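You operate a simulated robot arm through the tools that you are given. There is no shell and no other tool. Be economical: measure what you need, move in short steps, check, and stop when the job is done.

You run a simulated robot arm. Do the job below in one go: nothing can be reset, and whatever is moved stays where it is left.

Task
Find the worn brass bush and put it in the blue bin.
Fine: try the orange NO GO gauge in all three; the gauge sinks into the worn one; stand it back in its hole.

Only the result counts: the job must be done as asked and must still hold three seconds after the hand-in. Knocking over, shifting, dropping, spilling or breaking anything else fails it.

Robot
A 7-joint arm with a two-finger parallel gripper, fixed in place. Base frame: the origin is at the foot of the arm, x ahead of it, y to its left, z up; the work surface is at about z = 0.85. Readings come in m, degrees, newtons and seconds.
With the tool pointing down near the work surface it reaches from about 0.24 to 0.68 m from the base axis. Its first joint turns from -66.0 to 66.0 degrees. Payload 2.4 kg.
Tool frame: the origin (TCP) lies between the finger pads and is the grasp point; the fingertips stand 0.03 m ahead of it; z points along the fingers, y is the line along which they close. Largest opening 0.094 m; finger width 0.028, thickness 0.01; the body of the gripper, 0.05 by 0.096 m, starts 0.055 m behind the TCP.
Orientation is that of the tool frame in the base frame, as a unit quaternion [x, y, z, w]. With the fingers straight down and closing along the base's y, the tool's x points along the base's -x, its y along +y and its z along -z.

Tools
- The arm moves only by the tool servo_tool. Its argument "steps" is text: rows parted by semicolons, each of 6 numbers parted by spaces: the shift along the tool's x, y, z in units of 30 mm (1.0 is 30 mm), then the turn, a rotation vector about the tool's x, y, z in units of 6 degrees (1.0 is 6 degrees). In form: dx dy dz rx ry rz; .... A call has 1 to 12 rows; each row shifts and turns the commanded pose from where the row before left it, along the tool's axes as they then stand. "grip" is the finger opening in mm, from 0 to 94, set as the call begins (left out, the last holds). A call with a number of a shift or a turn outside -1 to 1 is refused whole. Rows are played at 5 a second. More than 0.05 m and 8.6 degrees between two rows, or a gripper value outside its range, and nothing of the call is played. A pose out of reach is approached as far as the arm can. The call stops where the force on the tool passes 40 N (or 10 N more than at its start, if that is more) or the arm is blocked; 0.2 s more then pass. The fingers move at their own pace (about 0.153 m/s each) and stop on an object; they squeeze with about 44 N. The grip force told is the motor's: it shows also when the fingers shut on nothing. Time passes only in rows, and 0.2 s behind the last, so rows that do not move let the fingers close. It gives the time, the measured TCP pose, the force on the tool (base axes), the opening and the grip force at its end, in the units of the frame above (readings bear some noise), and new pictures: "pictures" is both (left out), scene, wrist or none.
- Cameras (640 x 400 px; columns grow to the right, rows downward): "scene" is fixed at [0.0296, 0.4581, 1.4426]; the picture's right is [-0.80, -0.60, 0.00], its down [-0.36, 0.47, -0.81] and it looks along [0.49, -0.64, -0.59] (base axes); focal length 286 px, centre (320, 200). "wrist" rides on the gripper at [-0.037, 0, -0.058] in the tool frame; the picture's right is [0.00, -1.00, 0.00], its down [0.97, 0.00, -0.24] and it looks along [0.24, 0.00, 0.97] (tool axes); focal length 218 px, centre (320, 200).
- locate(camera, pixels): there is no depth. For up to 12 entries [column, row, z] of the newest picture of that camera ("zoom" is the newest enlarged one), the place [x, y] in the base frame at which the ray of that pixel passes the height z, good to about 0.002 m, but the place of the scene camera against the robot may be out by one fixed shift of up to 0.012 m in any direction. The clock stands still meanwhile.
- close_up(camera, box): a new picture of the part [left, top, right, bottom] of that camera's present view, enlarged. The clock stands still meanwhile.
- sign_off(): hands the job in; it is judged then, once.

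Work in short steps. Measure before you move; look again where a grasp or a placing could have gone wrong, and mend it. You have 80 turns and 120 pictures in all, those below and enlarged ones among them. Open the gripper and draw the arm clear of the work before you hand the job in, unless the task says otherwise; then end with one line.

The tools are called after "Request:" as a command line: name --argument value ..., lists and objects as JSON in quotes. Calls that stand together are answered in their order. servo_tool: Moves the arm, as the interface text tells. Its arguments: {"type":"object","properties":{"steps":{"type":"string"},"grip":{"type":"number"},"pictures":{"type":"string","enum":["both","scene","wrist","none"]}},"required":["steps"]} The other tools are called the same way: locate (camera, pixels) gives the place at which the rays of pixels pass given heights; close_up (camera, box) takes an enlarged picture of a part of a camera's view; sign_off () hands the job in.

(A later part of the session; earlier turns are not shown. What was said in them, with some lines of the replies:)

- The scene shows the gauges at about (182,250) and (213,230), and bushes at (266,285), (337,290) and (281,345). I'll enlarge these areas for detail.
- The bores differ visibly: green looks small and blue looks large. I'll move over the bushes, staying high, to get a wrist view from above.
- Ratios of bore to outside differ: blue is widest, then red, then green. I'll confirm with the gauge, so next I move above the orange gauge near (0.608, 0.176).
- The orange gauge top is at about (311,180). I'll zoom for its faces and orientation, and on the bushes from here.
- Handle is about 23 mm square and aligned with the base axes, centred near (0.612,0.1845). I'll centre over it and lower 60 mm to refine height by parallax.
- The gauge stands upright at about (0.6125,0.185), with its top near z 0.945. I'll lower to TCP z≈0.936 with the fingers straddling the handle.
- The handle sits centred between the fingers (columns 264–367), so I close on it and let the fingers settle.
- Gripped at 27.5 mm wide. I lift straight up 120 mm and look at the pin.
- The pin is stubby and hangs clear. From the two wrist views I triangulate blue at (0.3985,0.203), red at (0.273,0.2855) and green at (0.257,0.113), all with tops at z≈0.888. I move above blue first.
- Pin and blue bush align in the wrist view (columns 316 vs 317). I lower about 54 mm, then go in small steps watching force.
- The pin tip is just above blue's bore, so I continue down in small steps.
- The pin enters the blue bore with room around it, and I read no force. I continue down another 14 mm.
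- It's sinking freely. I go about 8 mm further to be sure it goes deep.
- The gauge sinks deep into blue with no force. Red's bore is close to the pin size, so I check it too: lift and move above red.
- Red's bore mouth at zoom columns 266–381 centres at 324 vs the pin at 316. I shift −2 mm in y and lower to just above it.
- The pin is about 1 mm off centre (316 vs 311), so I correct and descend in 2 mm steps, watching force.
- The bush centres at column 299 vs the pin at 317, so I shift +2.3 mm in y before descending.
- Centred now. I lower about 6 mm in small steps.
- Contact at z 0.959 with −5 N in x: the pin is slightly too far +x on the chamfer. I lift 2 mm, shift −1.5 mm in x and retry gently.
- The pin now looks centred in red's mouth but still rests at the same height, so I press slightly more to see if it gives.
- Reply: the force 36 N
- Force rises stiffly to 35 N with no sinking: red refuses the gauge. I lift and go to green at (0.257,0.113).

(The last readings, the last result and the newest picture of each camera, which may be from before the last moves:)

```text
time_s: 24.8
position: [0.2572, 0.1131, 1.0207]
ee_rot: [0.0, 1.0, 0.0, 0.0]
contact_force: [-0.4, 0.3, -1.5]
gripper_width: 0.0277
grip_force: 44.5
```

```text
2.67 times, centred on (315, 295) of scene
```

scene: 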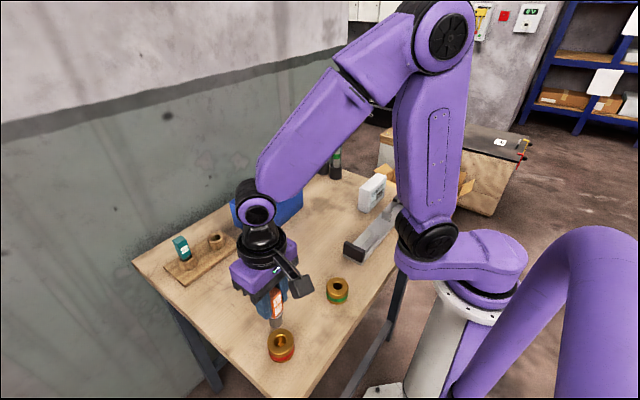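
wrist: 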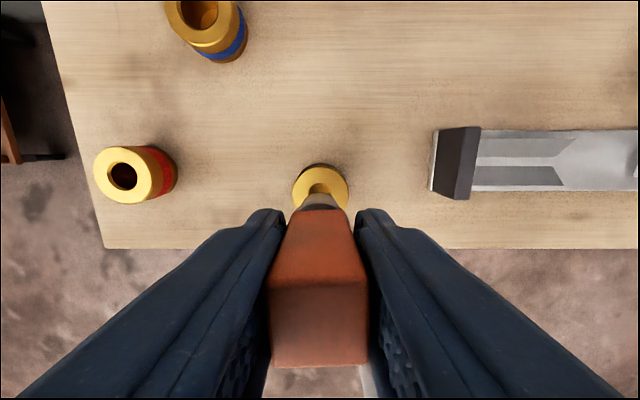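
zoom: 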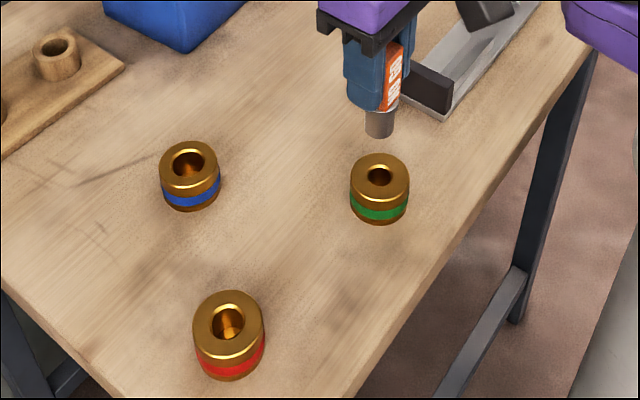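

Green's bore (zoom columns 272–374) is clearly narrower than the pin, but I'll touch it gently to confirm, shifting −1 mm in y.

Request:
servo_tool --steps "0 -0.04 0.6 0 0 0; 0 0 0.6 0 0 0; 0 0 0.5 0 0 0; 0 0 0.15 0 0 0; 0 0 0.1 0 0 0; 0 0 0.06 0 0 0; 0 0 0 0 0 0" --pictures "none"

Request:
close_up --camera "wrist" --box '[260, 150, 380, 230]'

Request:
close_up --camera "scene" --box '[300, 240, 380, 310]'

```text
time_s: 26.4
position: [0.2578, 0.1116, 0.9591]
ee_rot: [0.0, 1.0, 0.0, 0.001]
contact_force: [-4.5, -3.5, 36.5]
gripper_width: 0.0275
grip_force: 43.8
```

```text
5.00 times, centred on (320, 190) of wrist
```

zoom: 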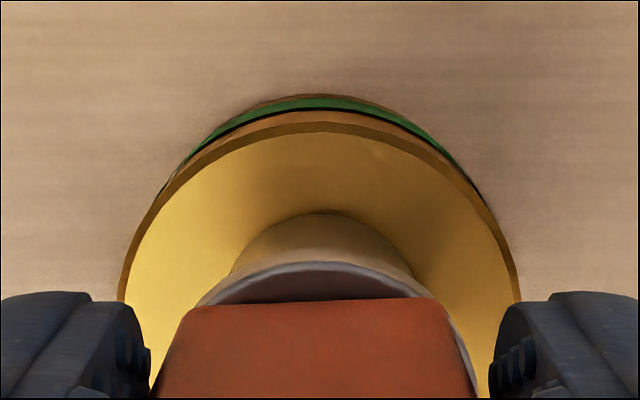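

```text
5.71 times, centred on (340, 275) of scene
```

zoom: 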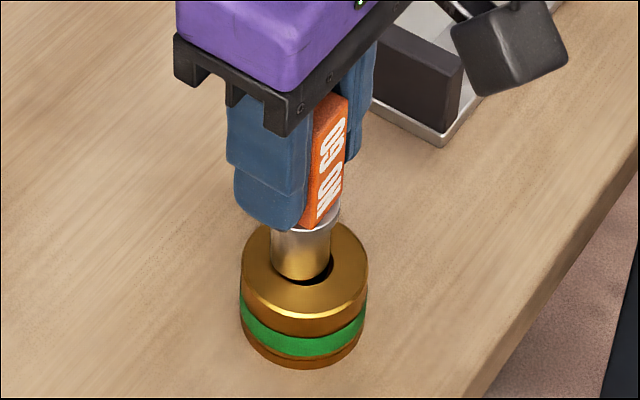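

Green refuses too (36 N resting on its face), so blue is the worn bush. I lift and carry the gauge back to its hole.

Request:
servo_tool --steps "0 0 -0.5 0 0 0; 0 0 -0.7 0 0 0; 0 0 -1 0 0 0; 0 0 -1 0 0 0; -0.8 0.8 0 0 0 0; -0.8 0.8 0 0 0 0; -0.8 0.8 0 0 0 0; -1 0 0 0 0 0; -1 0 0 0 0 0; -1 0 0 0 0 0; -1 0 0 0 0 0; -1 0 0 0 0 0" --pictures "none"

Request:
servo_tool --steps "-1 0 0 0 0 0; -1 0 0 0 0 0; -1 0 0 0 0 0; -1 0 0 0 0 0; -0.43 0 0 0 0 0; 0 0 0 0 0 0"

Request:
close_up --camera "wrist" --box '[240, 150, 400, 250]'

Request:
close_up --camera "scene" --box '[150, 150, 270, 270]'

```text
time_s: 29.0
position: [0.4817, 0.1848, 1.0546]
ee_rot: [-0.001, 1.0, 0.0, -0.001]
contact_force: [0.7, 0.5, -1.0]
gripper_width: 0.0276
grip_force: 44.1
```

```text
time_s: 30.4
position: [0.6128, 0.1833, 1.0559]
ee_rot: [0.0, 1.0, 0.0, -0.001]
contact_force: [-0.7, 0.5, -2.0]
gripper_width: 0.0276
grip_force: 43.8
```

scene: 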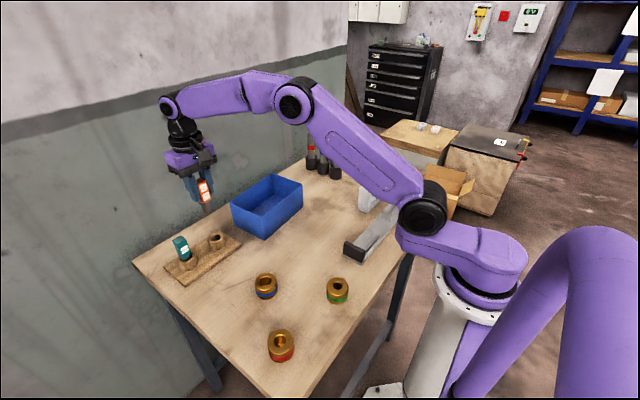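
wrist: 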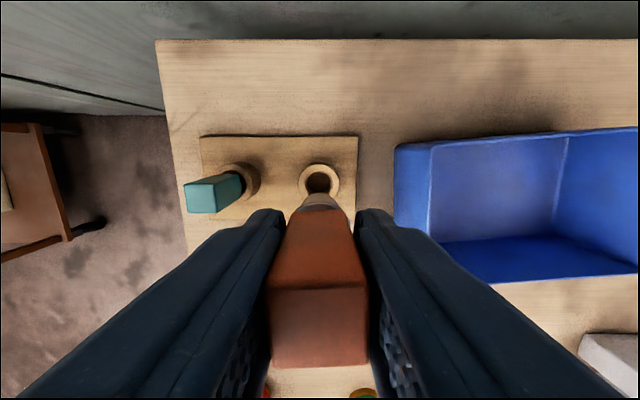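

```text
4.00 times, centred on (320, 200) of wrist
```

zoom: 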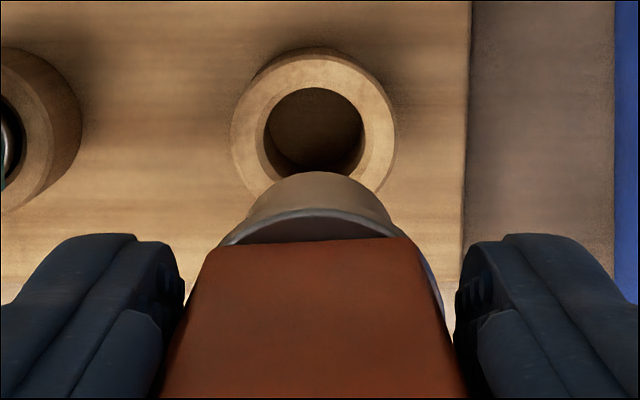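

```text
3.33 times, centred on (210, 210) of scene
```

zoom: 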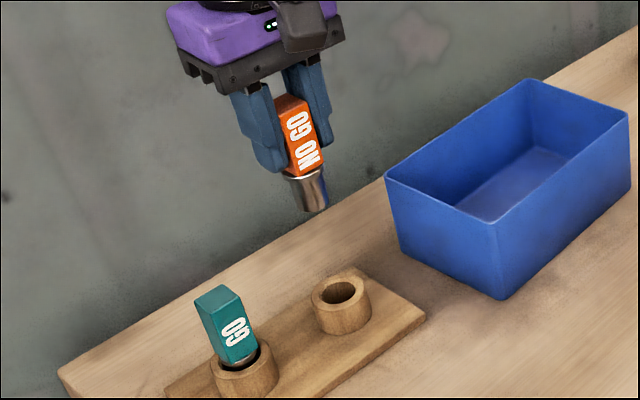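

The gauge sits about 1 mm further toward −x in the grip than at pickup, so I compensate by +0.8 mm in x and lower it to the hole mouth.

Request:
servo_tool --steps "-0.03 0.02 0.6 0 0 0; 0 0 0.6 0 0 0; 0 0 0.6 0 0 0; 0 0 0.6 0 0 0; 0 0 0.3 0 0 0; 0 0 0 0 0 0" --pictures "none"

Request:
close_up --camera "wrist" --box '[260, 150, 380, 230]'

Request:
close_up --camera "scene" --box '[180, 190, 260, 260]'

```text
time_s: 31.8
position: [0.6136, 0.1844, 0.9735]
ee_rot: [0.0, 1.0, 0.001, -0.001]
contact_force: [0.3, 0.5, -1.8]
gripper_width: 0.0276
grip_force: 43.9
```

```text
5.00 times, centred on (320, 190) of wrist
```

zoom: 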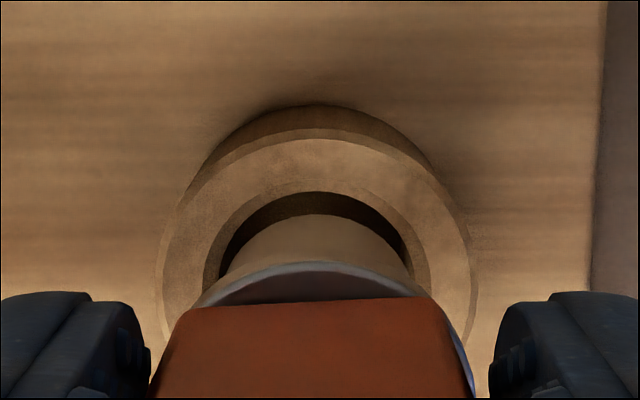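

```text
5.71 times, centred on (220, 225) of scene
```

zoom: 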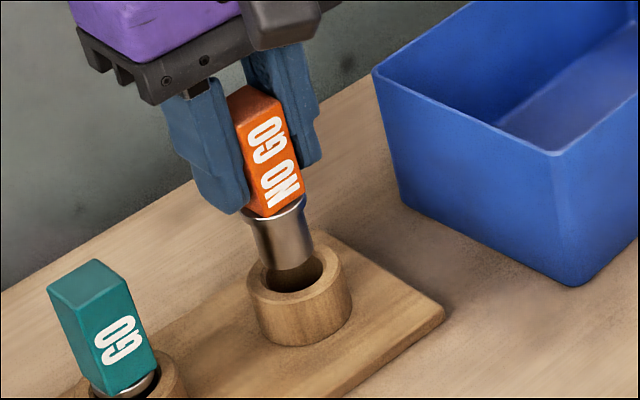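

Aligned with the hole. I continue down about 30 mm in small rows.

Request:
servo_tool --steps "0 0 0.15 0 0 0; 0 0 0.15 0 0 0; 0 0 0.15 0 0 0; 0 0 0.15 0 0 0; 0 0 0.15 0 0 0; 0 0 0.15 0 0 0; 0 0 0.12 0 0 0; 0 0 0 0 0 0" --pictures "none"

Request:
close_up --camera "scene" --box '[180, 190, 260, 260]'

```text
time_s: 33.6
position: [0.6144, 0.1842, 0.9438]
ee_rot: [-0.001, 1.0, 0.0, 0.0]
contact_force: [-0.6, 0.9, -1.9]
gripper_width: 0.0274
grip_force: 44.6
```

```text
5.71 times, centred on (220, 225) of scene
```

zoom: 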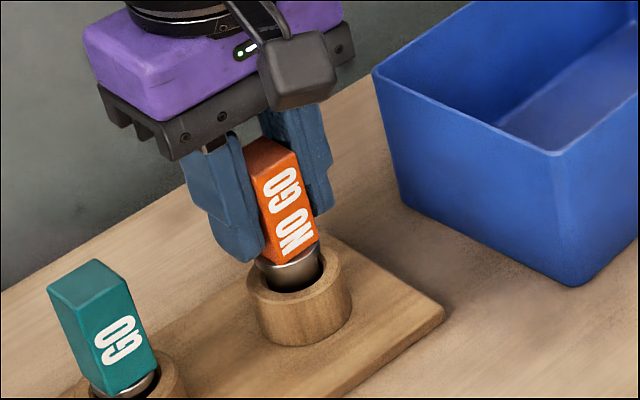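

No contact yet; I go down in about 2 mm steps until it seats.

Request:
servo_tool --steps "0 0 0.08 0 0 0; 0 0 0.08 0 0 0; 0 0 0.06 0 0 0; 0 0 0 0 0 0" --pictures "none"

Request:
close_up --camera "scene" --box '[180, 190, 260, 260]'

```text
time_s: 34.6
position: [0.6141, 0.1846, 0.9366]
ee_rot: [0.0, 1.0, -0.001, 0.001]
contact_force: [-0.4, 0.7, -0.6]
gripper_width: 0.0275
grip_force: 43.9
```

```text
5.71 times, centred on (220, 225) of scene
```

zoom: 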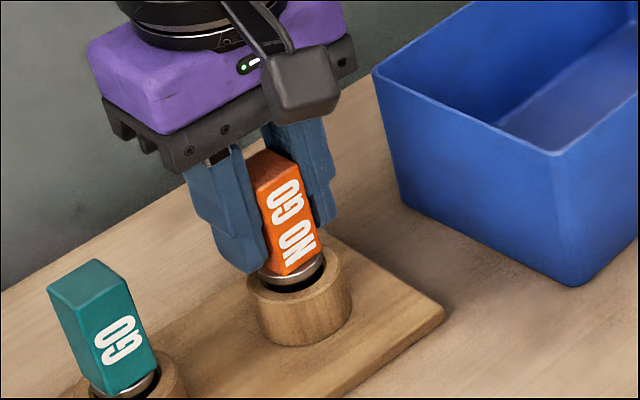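

Request:
servo_tool --steps "0 0 0.06 0 0 0; 0 0 0.05 0 0 0; 0 0 0 0 0 0" --pictures "none"

```text
time_s: 35.4
position: [0.6138, 0.185, 0.9341]
ee_rot: [0.0, 1.0, 0.0, 0.0]
contact_force: [-3.4, -1.4, 7.2]
gripper_width: 0.0276
grip_force: 44.1
```

Contact shows at 7 N, z 0.934, so the gauge is seated. I open the fingers to 60 mm and look.

Request:
servo_tool --steps "0 0 0 0 0 0; 0 0 0 0 0 0" --grip 60 --pictures "none"

Request:
close_up --camera "scene" --box '[180, 190, 260, 260]'

Request:
close_up --camera "wrist" --box '[180, 120, 460, 390]'

```text
time_s: 36.0
position: [0.6135, 0.1854, 0.9323]
ee_rot: [0.0, 1.0, 0.0, 0.0]
contact_force: [1.0, 0.2, -0.3]
gripper_width: 0.0603
grip_force: 0.2
```

```text
5.71 times, centred on (220, 225) of scene
```

zoom: 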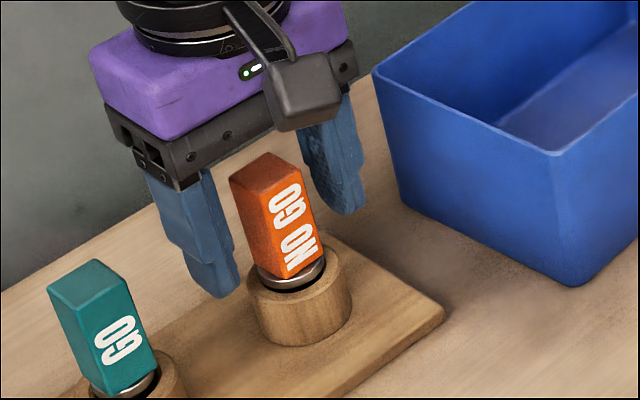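

```text
1.48 times, centred on (320, 255) of wrist
```

zoom: 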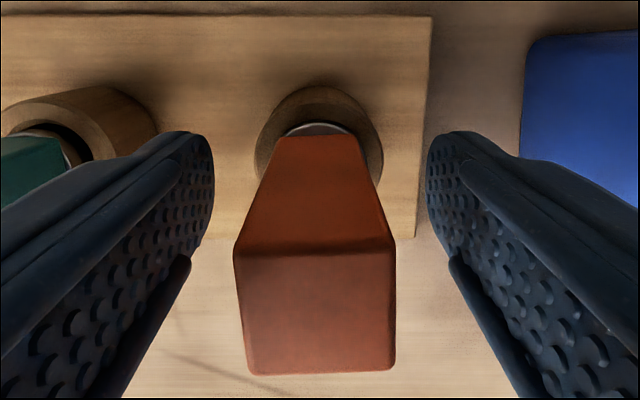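

The gauge stands in its hole. I back straight up, open wide, and return above blue.

Request:
servo_tool --steps "0 0 -0.5 0 0 0; 0 0 -1 0 0 0; 0 0 -1 0 0 0; 0 0 -1 0 0 0; 0 0 -1 0 0 0; 0 0 -1 0 0 0; 0 0 0 0 0 0"

Request:
close_up --camera "wrist" --box '[180, 110, 380, 230]'

Request:
close_up --camera "scene" --box '[150, 165, 310, 290]'

```text
time_s: 37.6
position: [0.613, 0.1834, 1.0989]
ee_rot: [0.0, 1.0, 0.0, 0.001]
contact_force: [-0.6, 0.6, 0.3]
gripper_width: 0.0602
grip_force: 0.1
```

scene: 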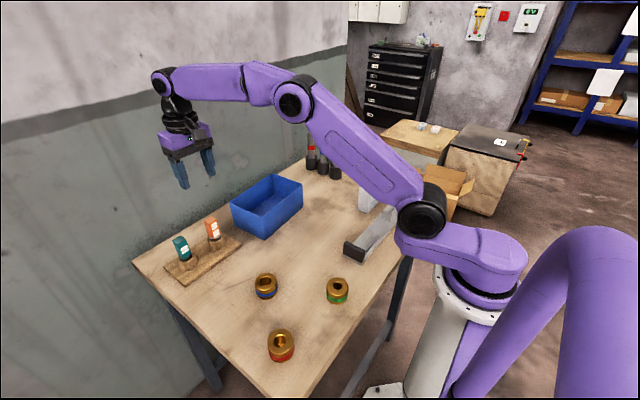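
wrist: 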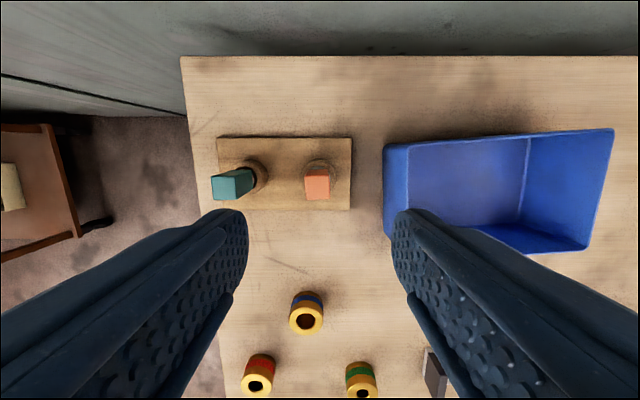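

```text
3.20 times, centred on (280, 170) of wrist
```

zoom: 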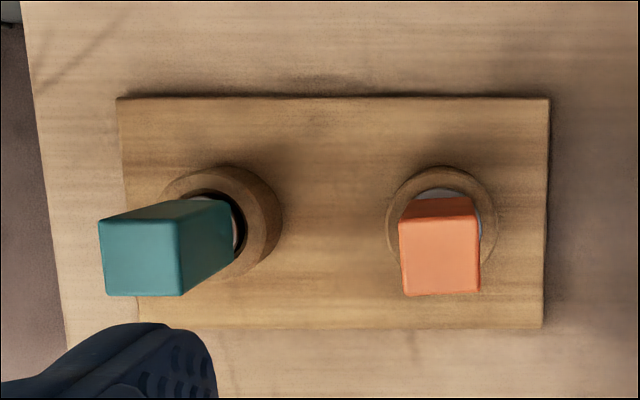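

```text
3.20 times, centred on (230, 228) of scene
```

zoom: 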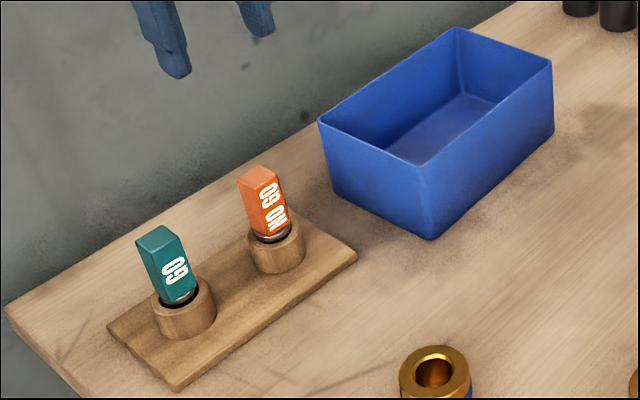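

The gauge stands normally. I measure the bin's corners (scene px: rim near (264,217), left (229,204), back (272,174), right (302.5,184), base near (264.4,240.5)).

Request:
locate --camera "scene" --pixels '[[264.4, 240.5, 0.85], [263.8, 217, 0.91], [263.8, 217, 0.93], [263.8, 217, 0.95], [229.4, 203.6, 0.93], [272, 174, 0.93], [302.5, 184, 0.93], [266, 280, 0.888]]'

Request:
locate --camera "wrist" --pixels '[[613, 129, 0.93], [588, 250, 0.93], [408, 143, 0.93], [384, 147, 0.93], [306, 315, 0.888]]'

```text
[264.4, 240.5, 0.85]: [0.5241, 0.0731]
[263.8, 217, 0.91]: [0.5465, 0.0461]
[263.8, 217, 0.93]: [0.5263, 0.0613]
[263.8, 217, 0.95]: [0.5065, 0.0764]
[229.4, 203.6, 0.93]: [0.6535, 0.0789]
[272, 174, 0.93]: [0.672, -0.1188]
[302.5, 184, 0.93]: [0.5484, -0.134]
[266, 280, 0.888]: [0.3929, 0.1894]
```

```text
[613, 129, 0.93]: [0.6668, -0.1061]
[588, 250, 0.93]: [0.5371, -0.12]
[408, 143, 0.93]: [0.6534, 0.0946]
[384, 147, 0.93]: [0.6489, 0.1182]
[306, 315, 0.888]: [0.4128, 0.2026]
```

The bin centre is about (0.597,−0.015) with the rim at z≈0.935. Now I move over blue with the fingers wide open.

Request:
servo_tool --steps "1 0.1 0 0 0 0; 1 0.1 0 0 0 0; 1 0.1 0 0 0 0; 1 0.1 0 0 0 0; 1 0.1 0 0 0 0; 1 0.1 0 0 0 0; 1 0.05 0 0 0 0; 0.15 0 0.5 0 0 0; 0 0 1 0 0 0; 0 0 0 0 0 0" --grip 84 --pictures "none"

Request:
close_up --camera "wrist" --box '[240, 140, 400, 240]'

```text
time_s: 39.8
position: [0.3991, 0.205, 1.0525]
ee_rot: [0.0, 1.0, 0.0, 0.0]
contact_force: [0.0, -0.3, 0.2]
gripper_width: 0.084
grip_force: 0.1
```

```text
4.00 times, centred on (320, 190) of wrist
```

zoom: 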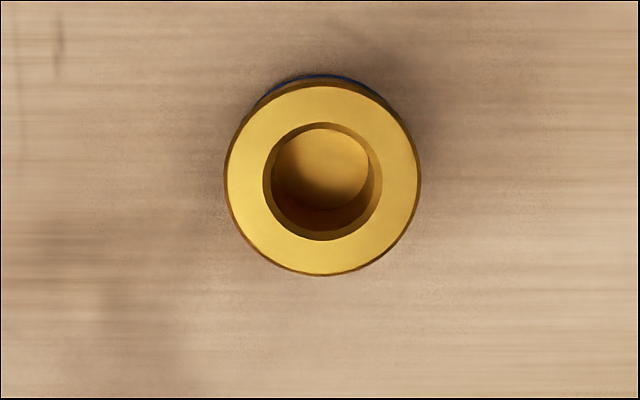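

Request:
locate --camera "zoom" --pixels '[[323, 180, 0.888], [227, 180, 0.888], [419, 180, 0.888]]'

```text
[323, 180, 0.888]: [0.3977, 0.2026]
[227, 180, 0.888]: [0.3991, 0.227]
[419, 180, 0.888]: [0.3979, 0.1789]
```

Blue's centre is (0.398,0.203). I descend around it to TCP z≈0.89 (tips about 10 mm above the table).

Request:
servo_tool --steps "0.02 -0.03 1 0 0 0; 0 0 1 0 0 0; 0 0 1 0 0 0; 0 0 1 0 0 0; 0 0 0.8 0 0 0; 0 0 0.6 0 0 0; 0 0 0 0 0 0"

Request:
close_up --camera "scene" --box '[220, 230, 310, 310]'

```text
time_s: 41.4
position: [0.3989, 0.203, 0.8921]
ee_rot: [0.0, 1.0, 0.0, 0.0]
contact_force: [0.9, -0.8, 0.1]
gripper_width: 0.084
grip_force: 0.1
```

scene: 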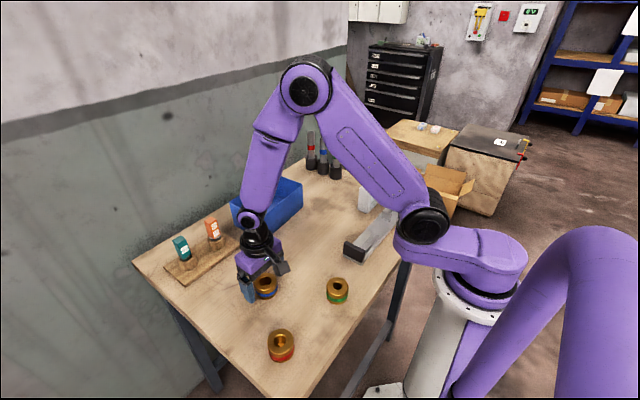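
wrist: 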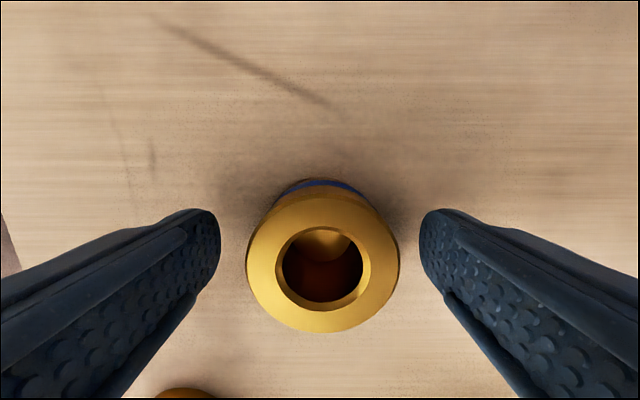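

```text
5.00 times, centred on (265, 270) of scene
```

zoom: 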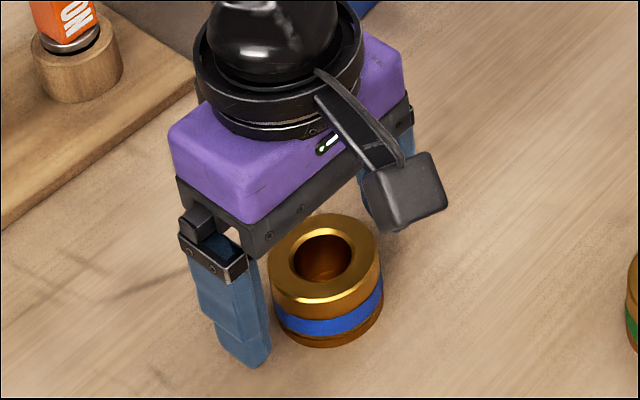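

The bush is centred between the fingers, so I lower 2 mm more and close.

Request:
servo_tool --steps "0 0 0.08 0 0 0; 0 0 0 0 0 0; 0 0 0 0 0 0; 0 0 0 0 0 0" --grip 0 --pictures "none"

Request:
servo_tool --steps "0 0 -0.4 0 0 0; 0 0 -1 0 0 0; 0 0 -1 0 0 0; 0 0 -1 0 0 0; 0 0 -1 0 0 0; 0 0 -1 0 0 0; 0 0 0 0 0 0"

```text
time_s: 42.0
position: [0.3982, 0.2036, 0.8906]
ee_rot: [-0.001, 1.0, 0.0, 0.0]
contact_force: [-3.2, -3.1, 8.7]
gripper_width: 0.0511
grip_force: 44.3
stopped in row 3: the force on the tool passed its limit (the readings are from after the stop); the commanded pose is now the measured one
```

```text
time_s: 43.6
position: [0.3986, 0.2034, 1.0534]
ee_rot: [0.0, 1.0, -0.001, 0.0]
contact_force: [-0.2, -0.3, 0.2]
gripper_width: 0.0
grip_force: 33.0
```

scene: 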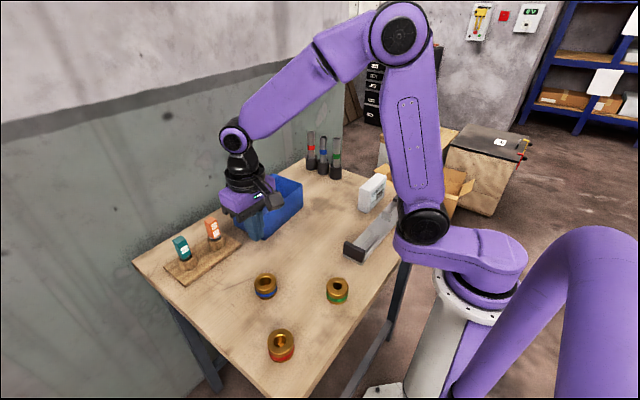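
wrist: 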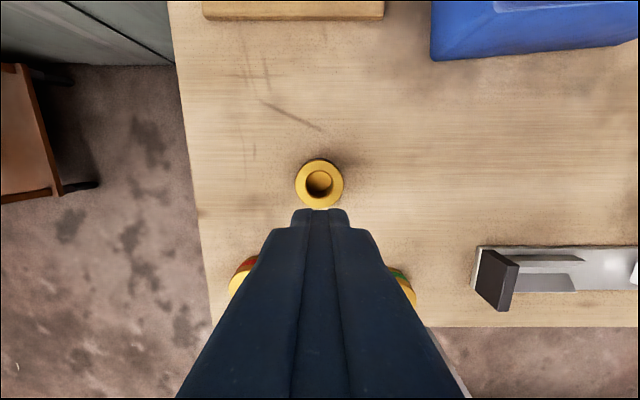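

The fingers came up empty: they slipped off and the bush still stands at (319,181). I reopen, zoom to check it, and plan a gentler grip with a longer settle and slower lift.

Request:
servo_tool --steps "0 0 0 0 0 0; 0 0 0 0 0 0" --grip 84 --pictures "none"

Request:
close_up --camera "wrist" --box '[240, 140, 400, 240]'

Request:
close_up --camera "scene" --box '[220, 250, 310, 320]'

Request:
locate --camera "wrist" --pixels '[[320, 183, 0.888]]'

```text
time_s: 44.2
position: [0.3992, 0.2024, 1.054]
ee_rot: [0.0, 1.0, 0.0, 0.0]
contact_force: [0.6, 0.7, -0.4]
gripper_width: 0.084
grip_force: 0.1
```

```text
4.00 times, centred on (320, 190) of wrist
```

zoom: 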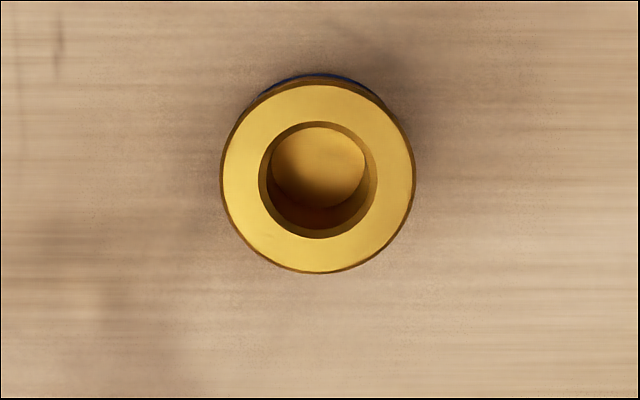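

```text
5.71 times, centred on (265, 285) of scene
```

zoom: 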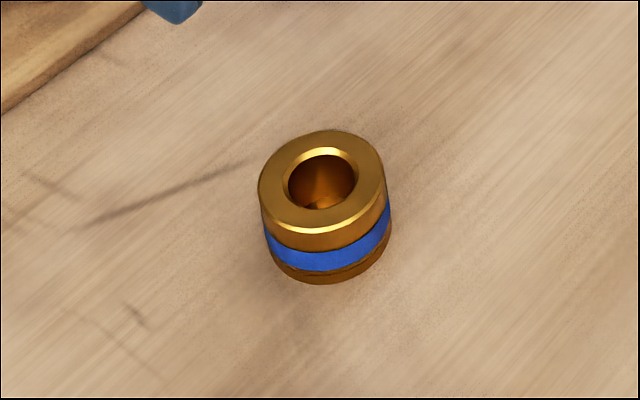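

```text
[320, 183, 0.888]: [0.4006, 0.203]
```

The bush is upright and centred (column 318). I descend again to z≈0.886, narrowing to 56 mm first so the contact is gentle.

Request:
servo_tool --steps "0 0 1 0 0 0; 0 0 1 0 0 0; 0 0 1 0 0 0; 0 0 1 0 0 0; 0 0 0.8 0 0 0; 0 0 0.6 0 0 0; 0 0 0.2 0 0 0; 0 0 0 0 0 0" --pictures "none"

Request:
servo_tool --steps "0 0 0 0 0 0; 0 0 0 0 0 0" --grip 56 --pictures "none"

Request:
close_up --camera "wrist" --box '[180, 150, 460, 380]'

Request:
close_up --camera "scene" --box '[220, 240, 310, 310]'

```text
time_s: 46.0
position: [0.3979, 0.2036, 0.8852]
ee_rot: [0.001, 1.0, -0.001, 0.001]
contact_force: [-1.0, 0.0, 0.1]
gripper_width: 0.0838
grip_force: 0.1
```

```text
time_s: 46.6
position: [0.398, 0.2039, 0.8854]
ee_rot: [0.0, 1.0, -0.001, 0.001]
contact_force: [0.7, -0.4, 0.2]
gripper_width: 0.0558
grip_force: 0.1
```

```text
1.74 times, centred on (320, 265) of wrist
```

zoom: 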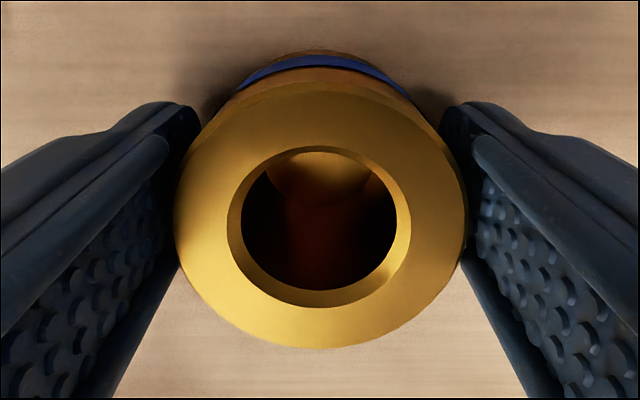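

```text
5.71 times, centred on (265, 275) of scene
```

zoom: 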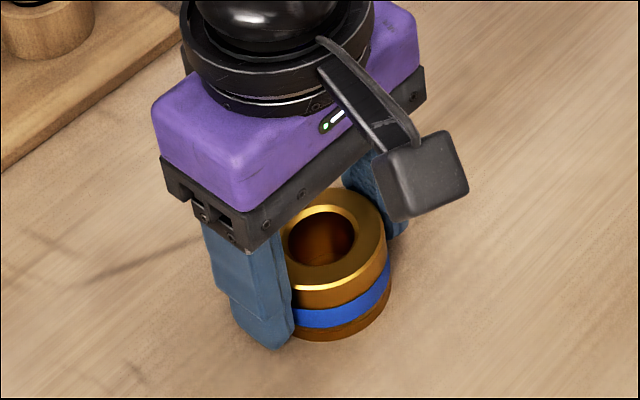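

Aligned and straddling. I close and let it settle.

Request:
servo_tool --steps "0 0 0 0 0 0; 0 0 0 0 0 0; 0 0 0 0 0 0; 0 0 0 0 0 0" --grip 30 --pictures "none"

Request:
servo_tool --steps "0 0 -0.1 0 0 0; 0 0 -0.1 0 0 0; 0 0 0 0 0 0" --pictures "none"

Request:
close_up --camera "scene" --box '[220, 240, 310, 310]'

Request:
close_up --camera "wrist" --box '[180, 150, 460, 380]'

```text
time_s: 47.6
position: [0.398, 0.204, 0.8841]
ee_rot: [-0.001, 1.0, 0.001, 0.001]
contact_force: [-0.9, 2.2, 0.8]
gripper_width: 0.0512
grip_force: 43.6
```

```text
time_s: 48.4
position: [0.3992, 0.204, 0.891]
ee_rot: [0.0, 1.0, 0.0, 0.001]
contact_force: [0.4, 0.8, -4.7]
gripper_width: 0.0514
grip_force: 43.8
```

```text
5.71 times, centred on (265, 275) of scene
```

zoom: 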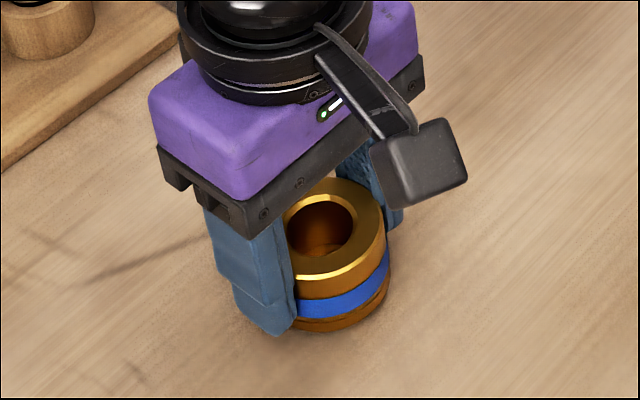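

```text
1.74 times, centred on (320, 265) of wrist
```

zoom: 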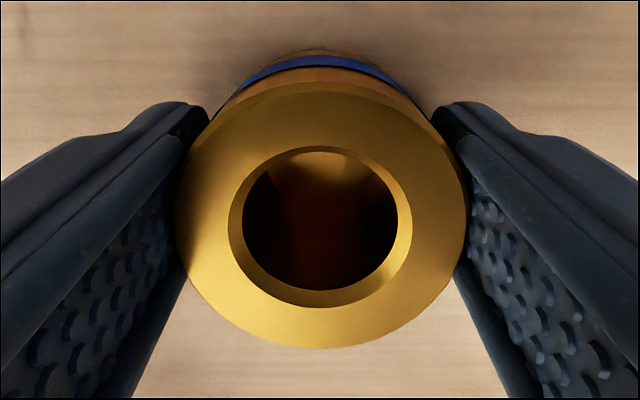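

The bush is lifted (4.7 N load). I raise it gradually and recheck.

Request:
servo_tool --steps "0 0 -0.2 0 0 0; 0 0 -0.3 0 0 0; 0 0 -0.4 0 0 0; 0 0 -0.5 0 0 0; 0 0 -0.6 0 0 0; 0 0 -0.6 0 0 0; 0 0 -0.6 0 0 0; 0 0 -0.6 0 0 0; 0 0 -0.6 0 0 0; 0 0 -0.3 0 0 0; 0 0 0 0 0 0"

```text
time_s: 50.8
position: [0.4, 0.2037, 1.032]
ee_rot: [0.0, 1.0, 0.0, 0.0]
contact_force: [0.2, -0.2, -3.8]
gripper_width: 0.051
grip_force: 43.9
```

scene: 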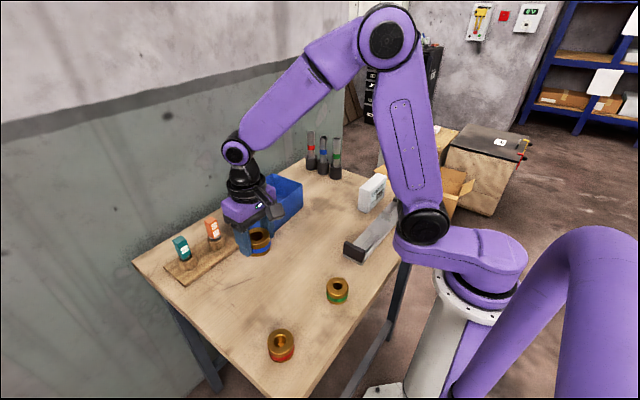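
wrist: 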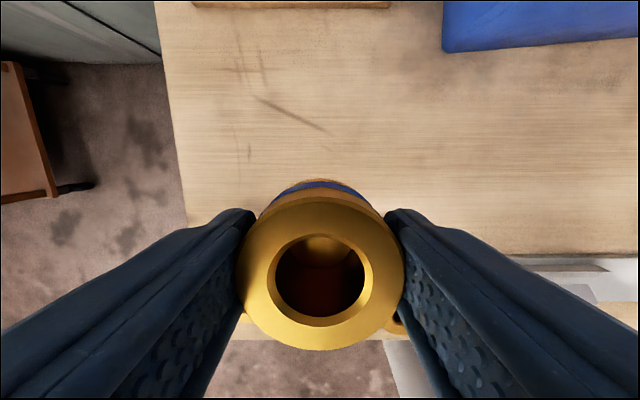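

Held firmly with its bottom near z 0.995, above the bin rim at ~0.935. I carry it diagonally to over the bin centre (0.598,−0.016).

Request:
servo_tool --steps "-0.55 -0.61 0 0 0 0; -0.55 -0.61 0 0 0 0; -0.55 -0.61 0 0 0 0; -0.55 -0.61 0 0 0 0; -0.55 -0.61 0 0 0 0; -0.55 -0.61 0 0 0 0; -0.55 -0.61 0 0 0 0; -0.55 -0.61 0 0 0 0; -0.55 -0.61 0 0 0 0; -0.55 -0.61 0 0 0 0; -0.55 -0.61 0 0 0 0; -0.55 -0.61 0 0 0 0"

Request:
close_up --camera "scene" --box '[200, 140, 330, 250]'

```text
time_s: 53.4
position: [0.5981, -0.0143, 1.0303]
ee_rot: [0.0, 1.0, 0.0, 0.0]
contact_force: [-0.5, 0.1, -4.0]
gripper_width: 0.0513
grip_force: 43.7
```

scene: 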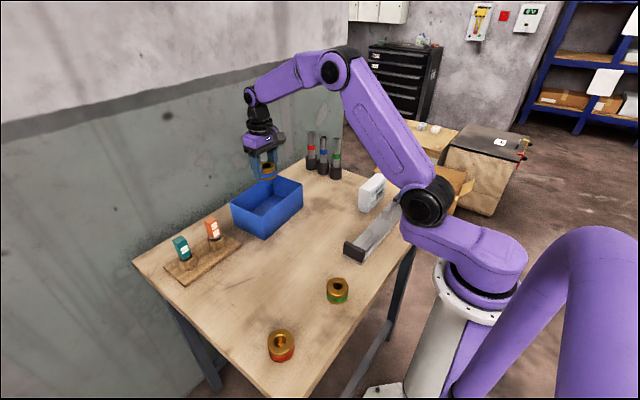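
wrist: 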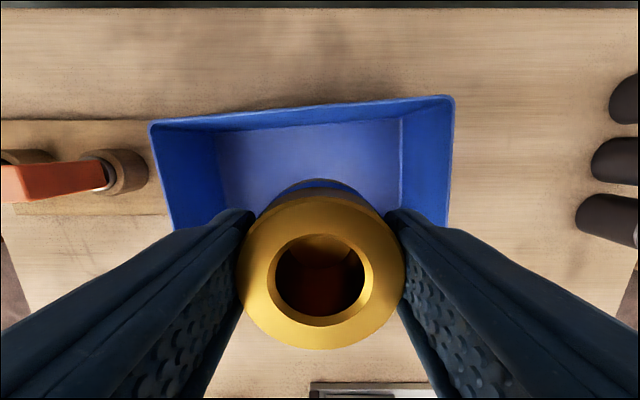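

```text
3.64 times, centred on (265, 195) of scene
```

zoom: 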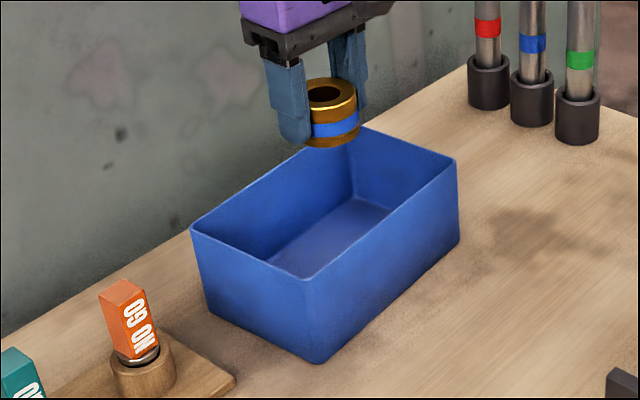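

I check the bin rim against the tool position (rim far corners at (150,125) and (453,97)).

Request:
locate --camera "wrist" --pixels '[[150, 125, 0.935], [453, 97, 0.935], [173, 227, 0.935], [447, 220, 0.935], [218, 140, 0.855], [401, 120, 0.855]]'

```text
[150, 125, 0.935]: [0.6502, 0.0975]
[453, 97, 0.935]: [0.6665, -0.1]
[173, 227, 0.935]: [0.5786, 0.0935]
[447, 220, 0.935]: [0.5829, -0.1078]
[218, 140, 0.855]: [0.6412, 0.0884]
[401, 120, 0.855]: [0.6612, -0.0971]
```

The bin centre is confirmed near (0.600,−0.01). I lower the bush in gradually to just above the floor.

Request:
servo_tool --steps "-0.05 0 0.5 0 0 0; 0 0 0.6 0 0 0; 0 0 0.6 0 0 0; 0 0 0.6 0 0 0; 0 0 0.6 0 0 0; 0 0 0.6 0 0 0; 0 0 0.4 0 0 0; 0 0 0.25 0 0 0; 0 0 0 0 0 0"

Request:
close_up --camera "scene" --box '[200, 140, 330, 250]'

```text
time_s: 55.4
position: [0.5992, -0.0161, 0.9063]
ee_rot: [0.0, 1.0, 0.001, 0.0]
contact_force: [0.3, 0.6, -3.7]
gripper_width: 0.0513
grip_force: 44.4
```

scene: 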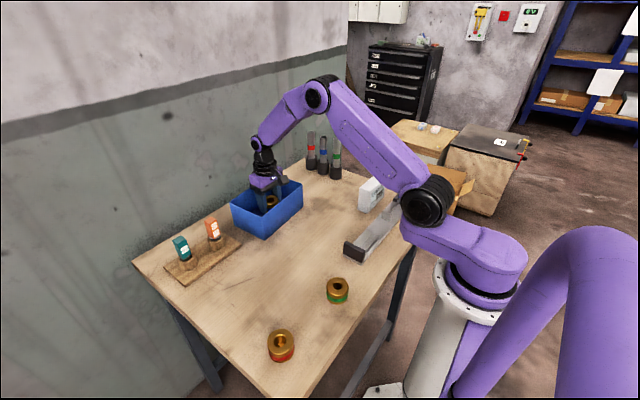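
wrist: 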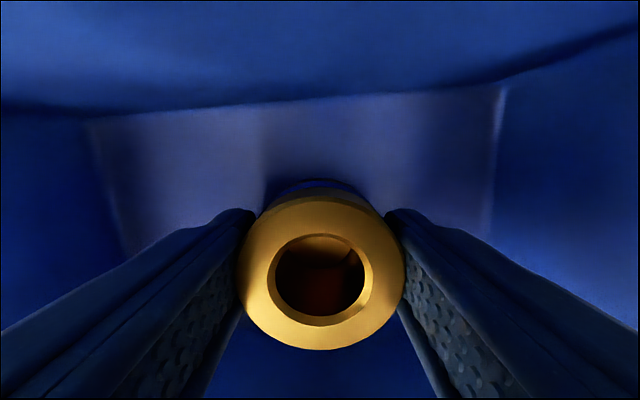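

```text
3.64 times, centred on (265, 195) of scene
```

zoom: 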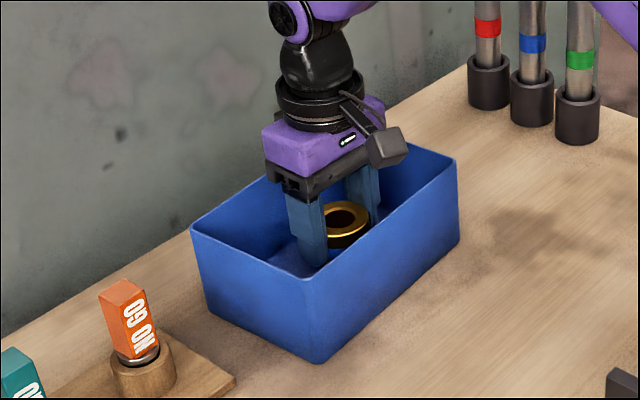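

The bush is well inside, with clearance all round. I lower about 12 mm more in small steps.

Request:
servo_tool --steps "0 0 0.1 0 0 0; 0 0 0.1 0 0 0; 0 0 0.1 0 0 0; 0 0 0.1 0 0 0; 0 0 0 0 0 0" --pictures "none"

```text
time_s: 56.6
position: [0.5981, -0.0143, 0.8938]
ee_rot: [0.0, 1.0, 0.0, 0.001]
contact_force: [-0.4, 0.4, -5.1]
gripper_width: 0.0509
grip_force: 44.4
```

Still hanging free, just a few mm up. I go 4 mm further.

Request:
servo_tool --steps "0 0 0.07 0 0 0; 0 0 0.06 0 0 0; 0 0 0 0 0 0" --pictures "none"

```text
time_s: 57.4
position: [0.5996, -0.0154, 0.8902]
ee_rot: [0.001, 1.0, 0.0, 0.001]
contact_force: [-0.4, -0.3, -4.7]
gripper_width: 0.0511
grip_force: 43.6
```

The bottom is now within a few mm of the floor, so I release with a modest opening.

Request:
servo_tool --steps "0 0 0.03 0 0 0; 0 0 0 0 0 0; 0 0 0 0 0 0; 0 0 0 0 0 0" --grip 72 --pictures "wrist"

Request:
servo_tool --steps "0 0 -0.5 0 0 0; 0 0 -0.8 0 0 0; 0 0 -1 0 0 0; 0 0 -1 0 0 0; 0 0 -1 0 0 0; 0 0 -1 0 0 0; 0 0 -1 0 0 0; 0 0 -1 0 0 0; 0 0 0 0 0 0"

Request:
close_up --camera "scene" --box '[150, 150, 330, 290]'

```text
time_s: 58.4
position: [0.5986, -0.0167, 0.8901]
ee_rot: [0.001, 1.0, 0.0, 0.0]
contact_force: [0.3, 0.1, 0.3]
gripper_width: 0.0719
grip_force: 0.1
```

wrist: 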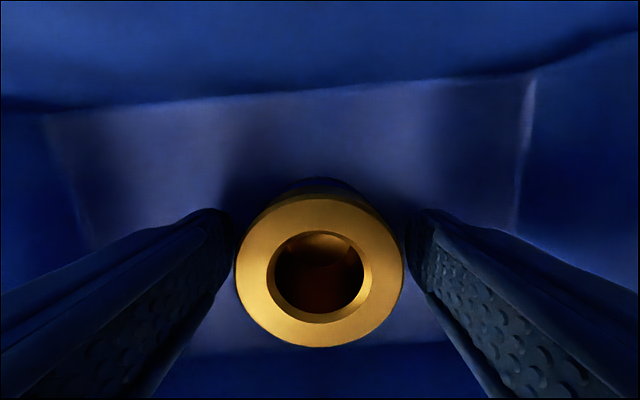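

```text
time_s: 60.4
position: [0.5956, -0.015, 1.1101]
ee_rot: [0.0, 1.0, 0.0, 0.0]
contact_force: [-0.1, -0.2, 0.4]
gripper_width: 0.072
grip_force: 0.0
```

scene: 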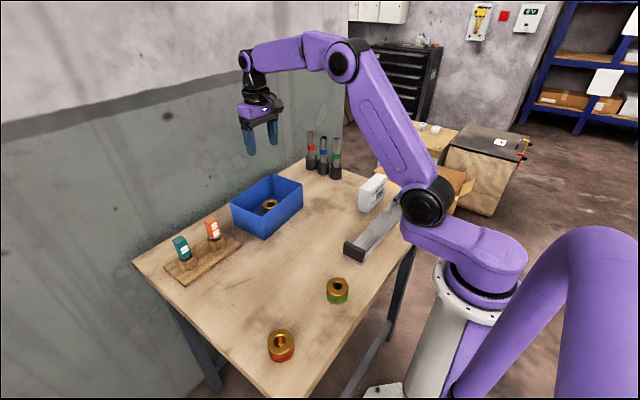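
wrist: 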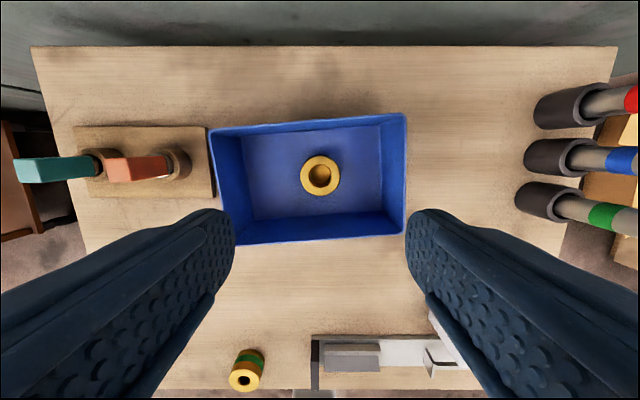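

```text
2.86 times, centred on (240, 220) of scene
```

zoom: 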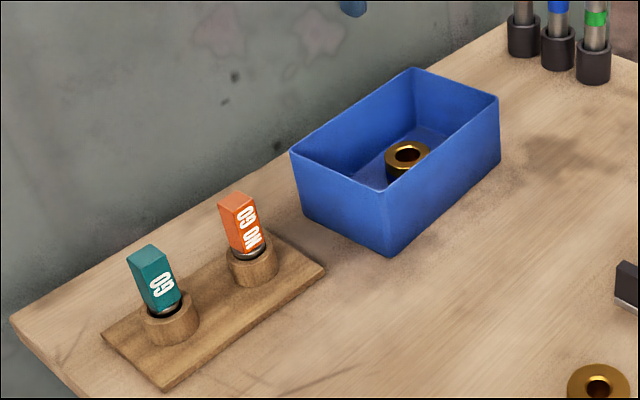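

The blue-banded bush stands in the bin at (320,175), the gauge is in its hole, the other two bushes are in place and the arm is clear. I hand in.

Request:
sign_off

```text
The job is handed in.
```

The worn bush is the blue-banded one, and it is now standing in the blue bin. The orange NO GO gauge sank freely into it, but stopped at the mouth of the red and green ones. The gauge is back in its hole, and the arm is open and clear.
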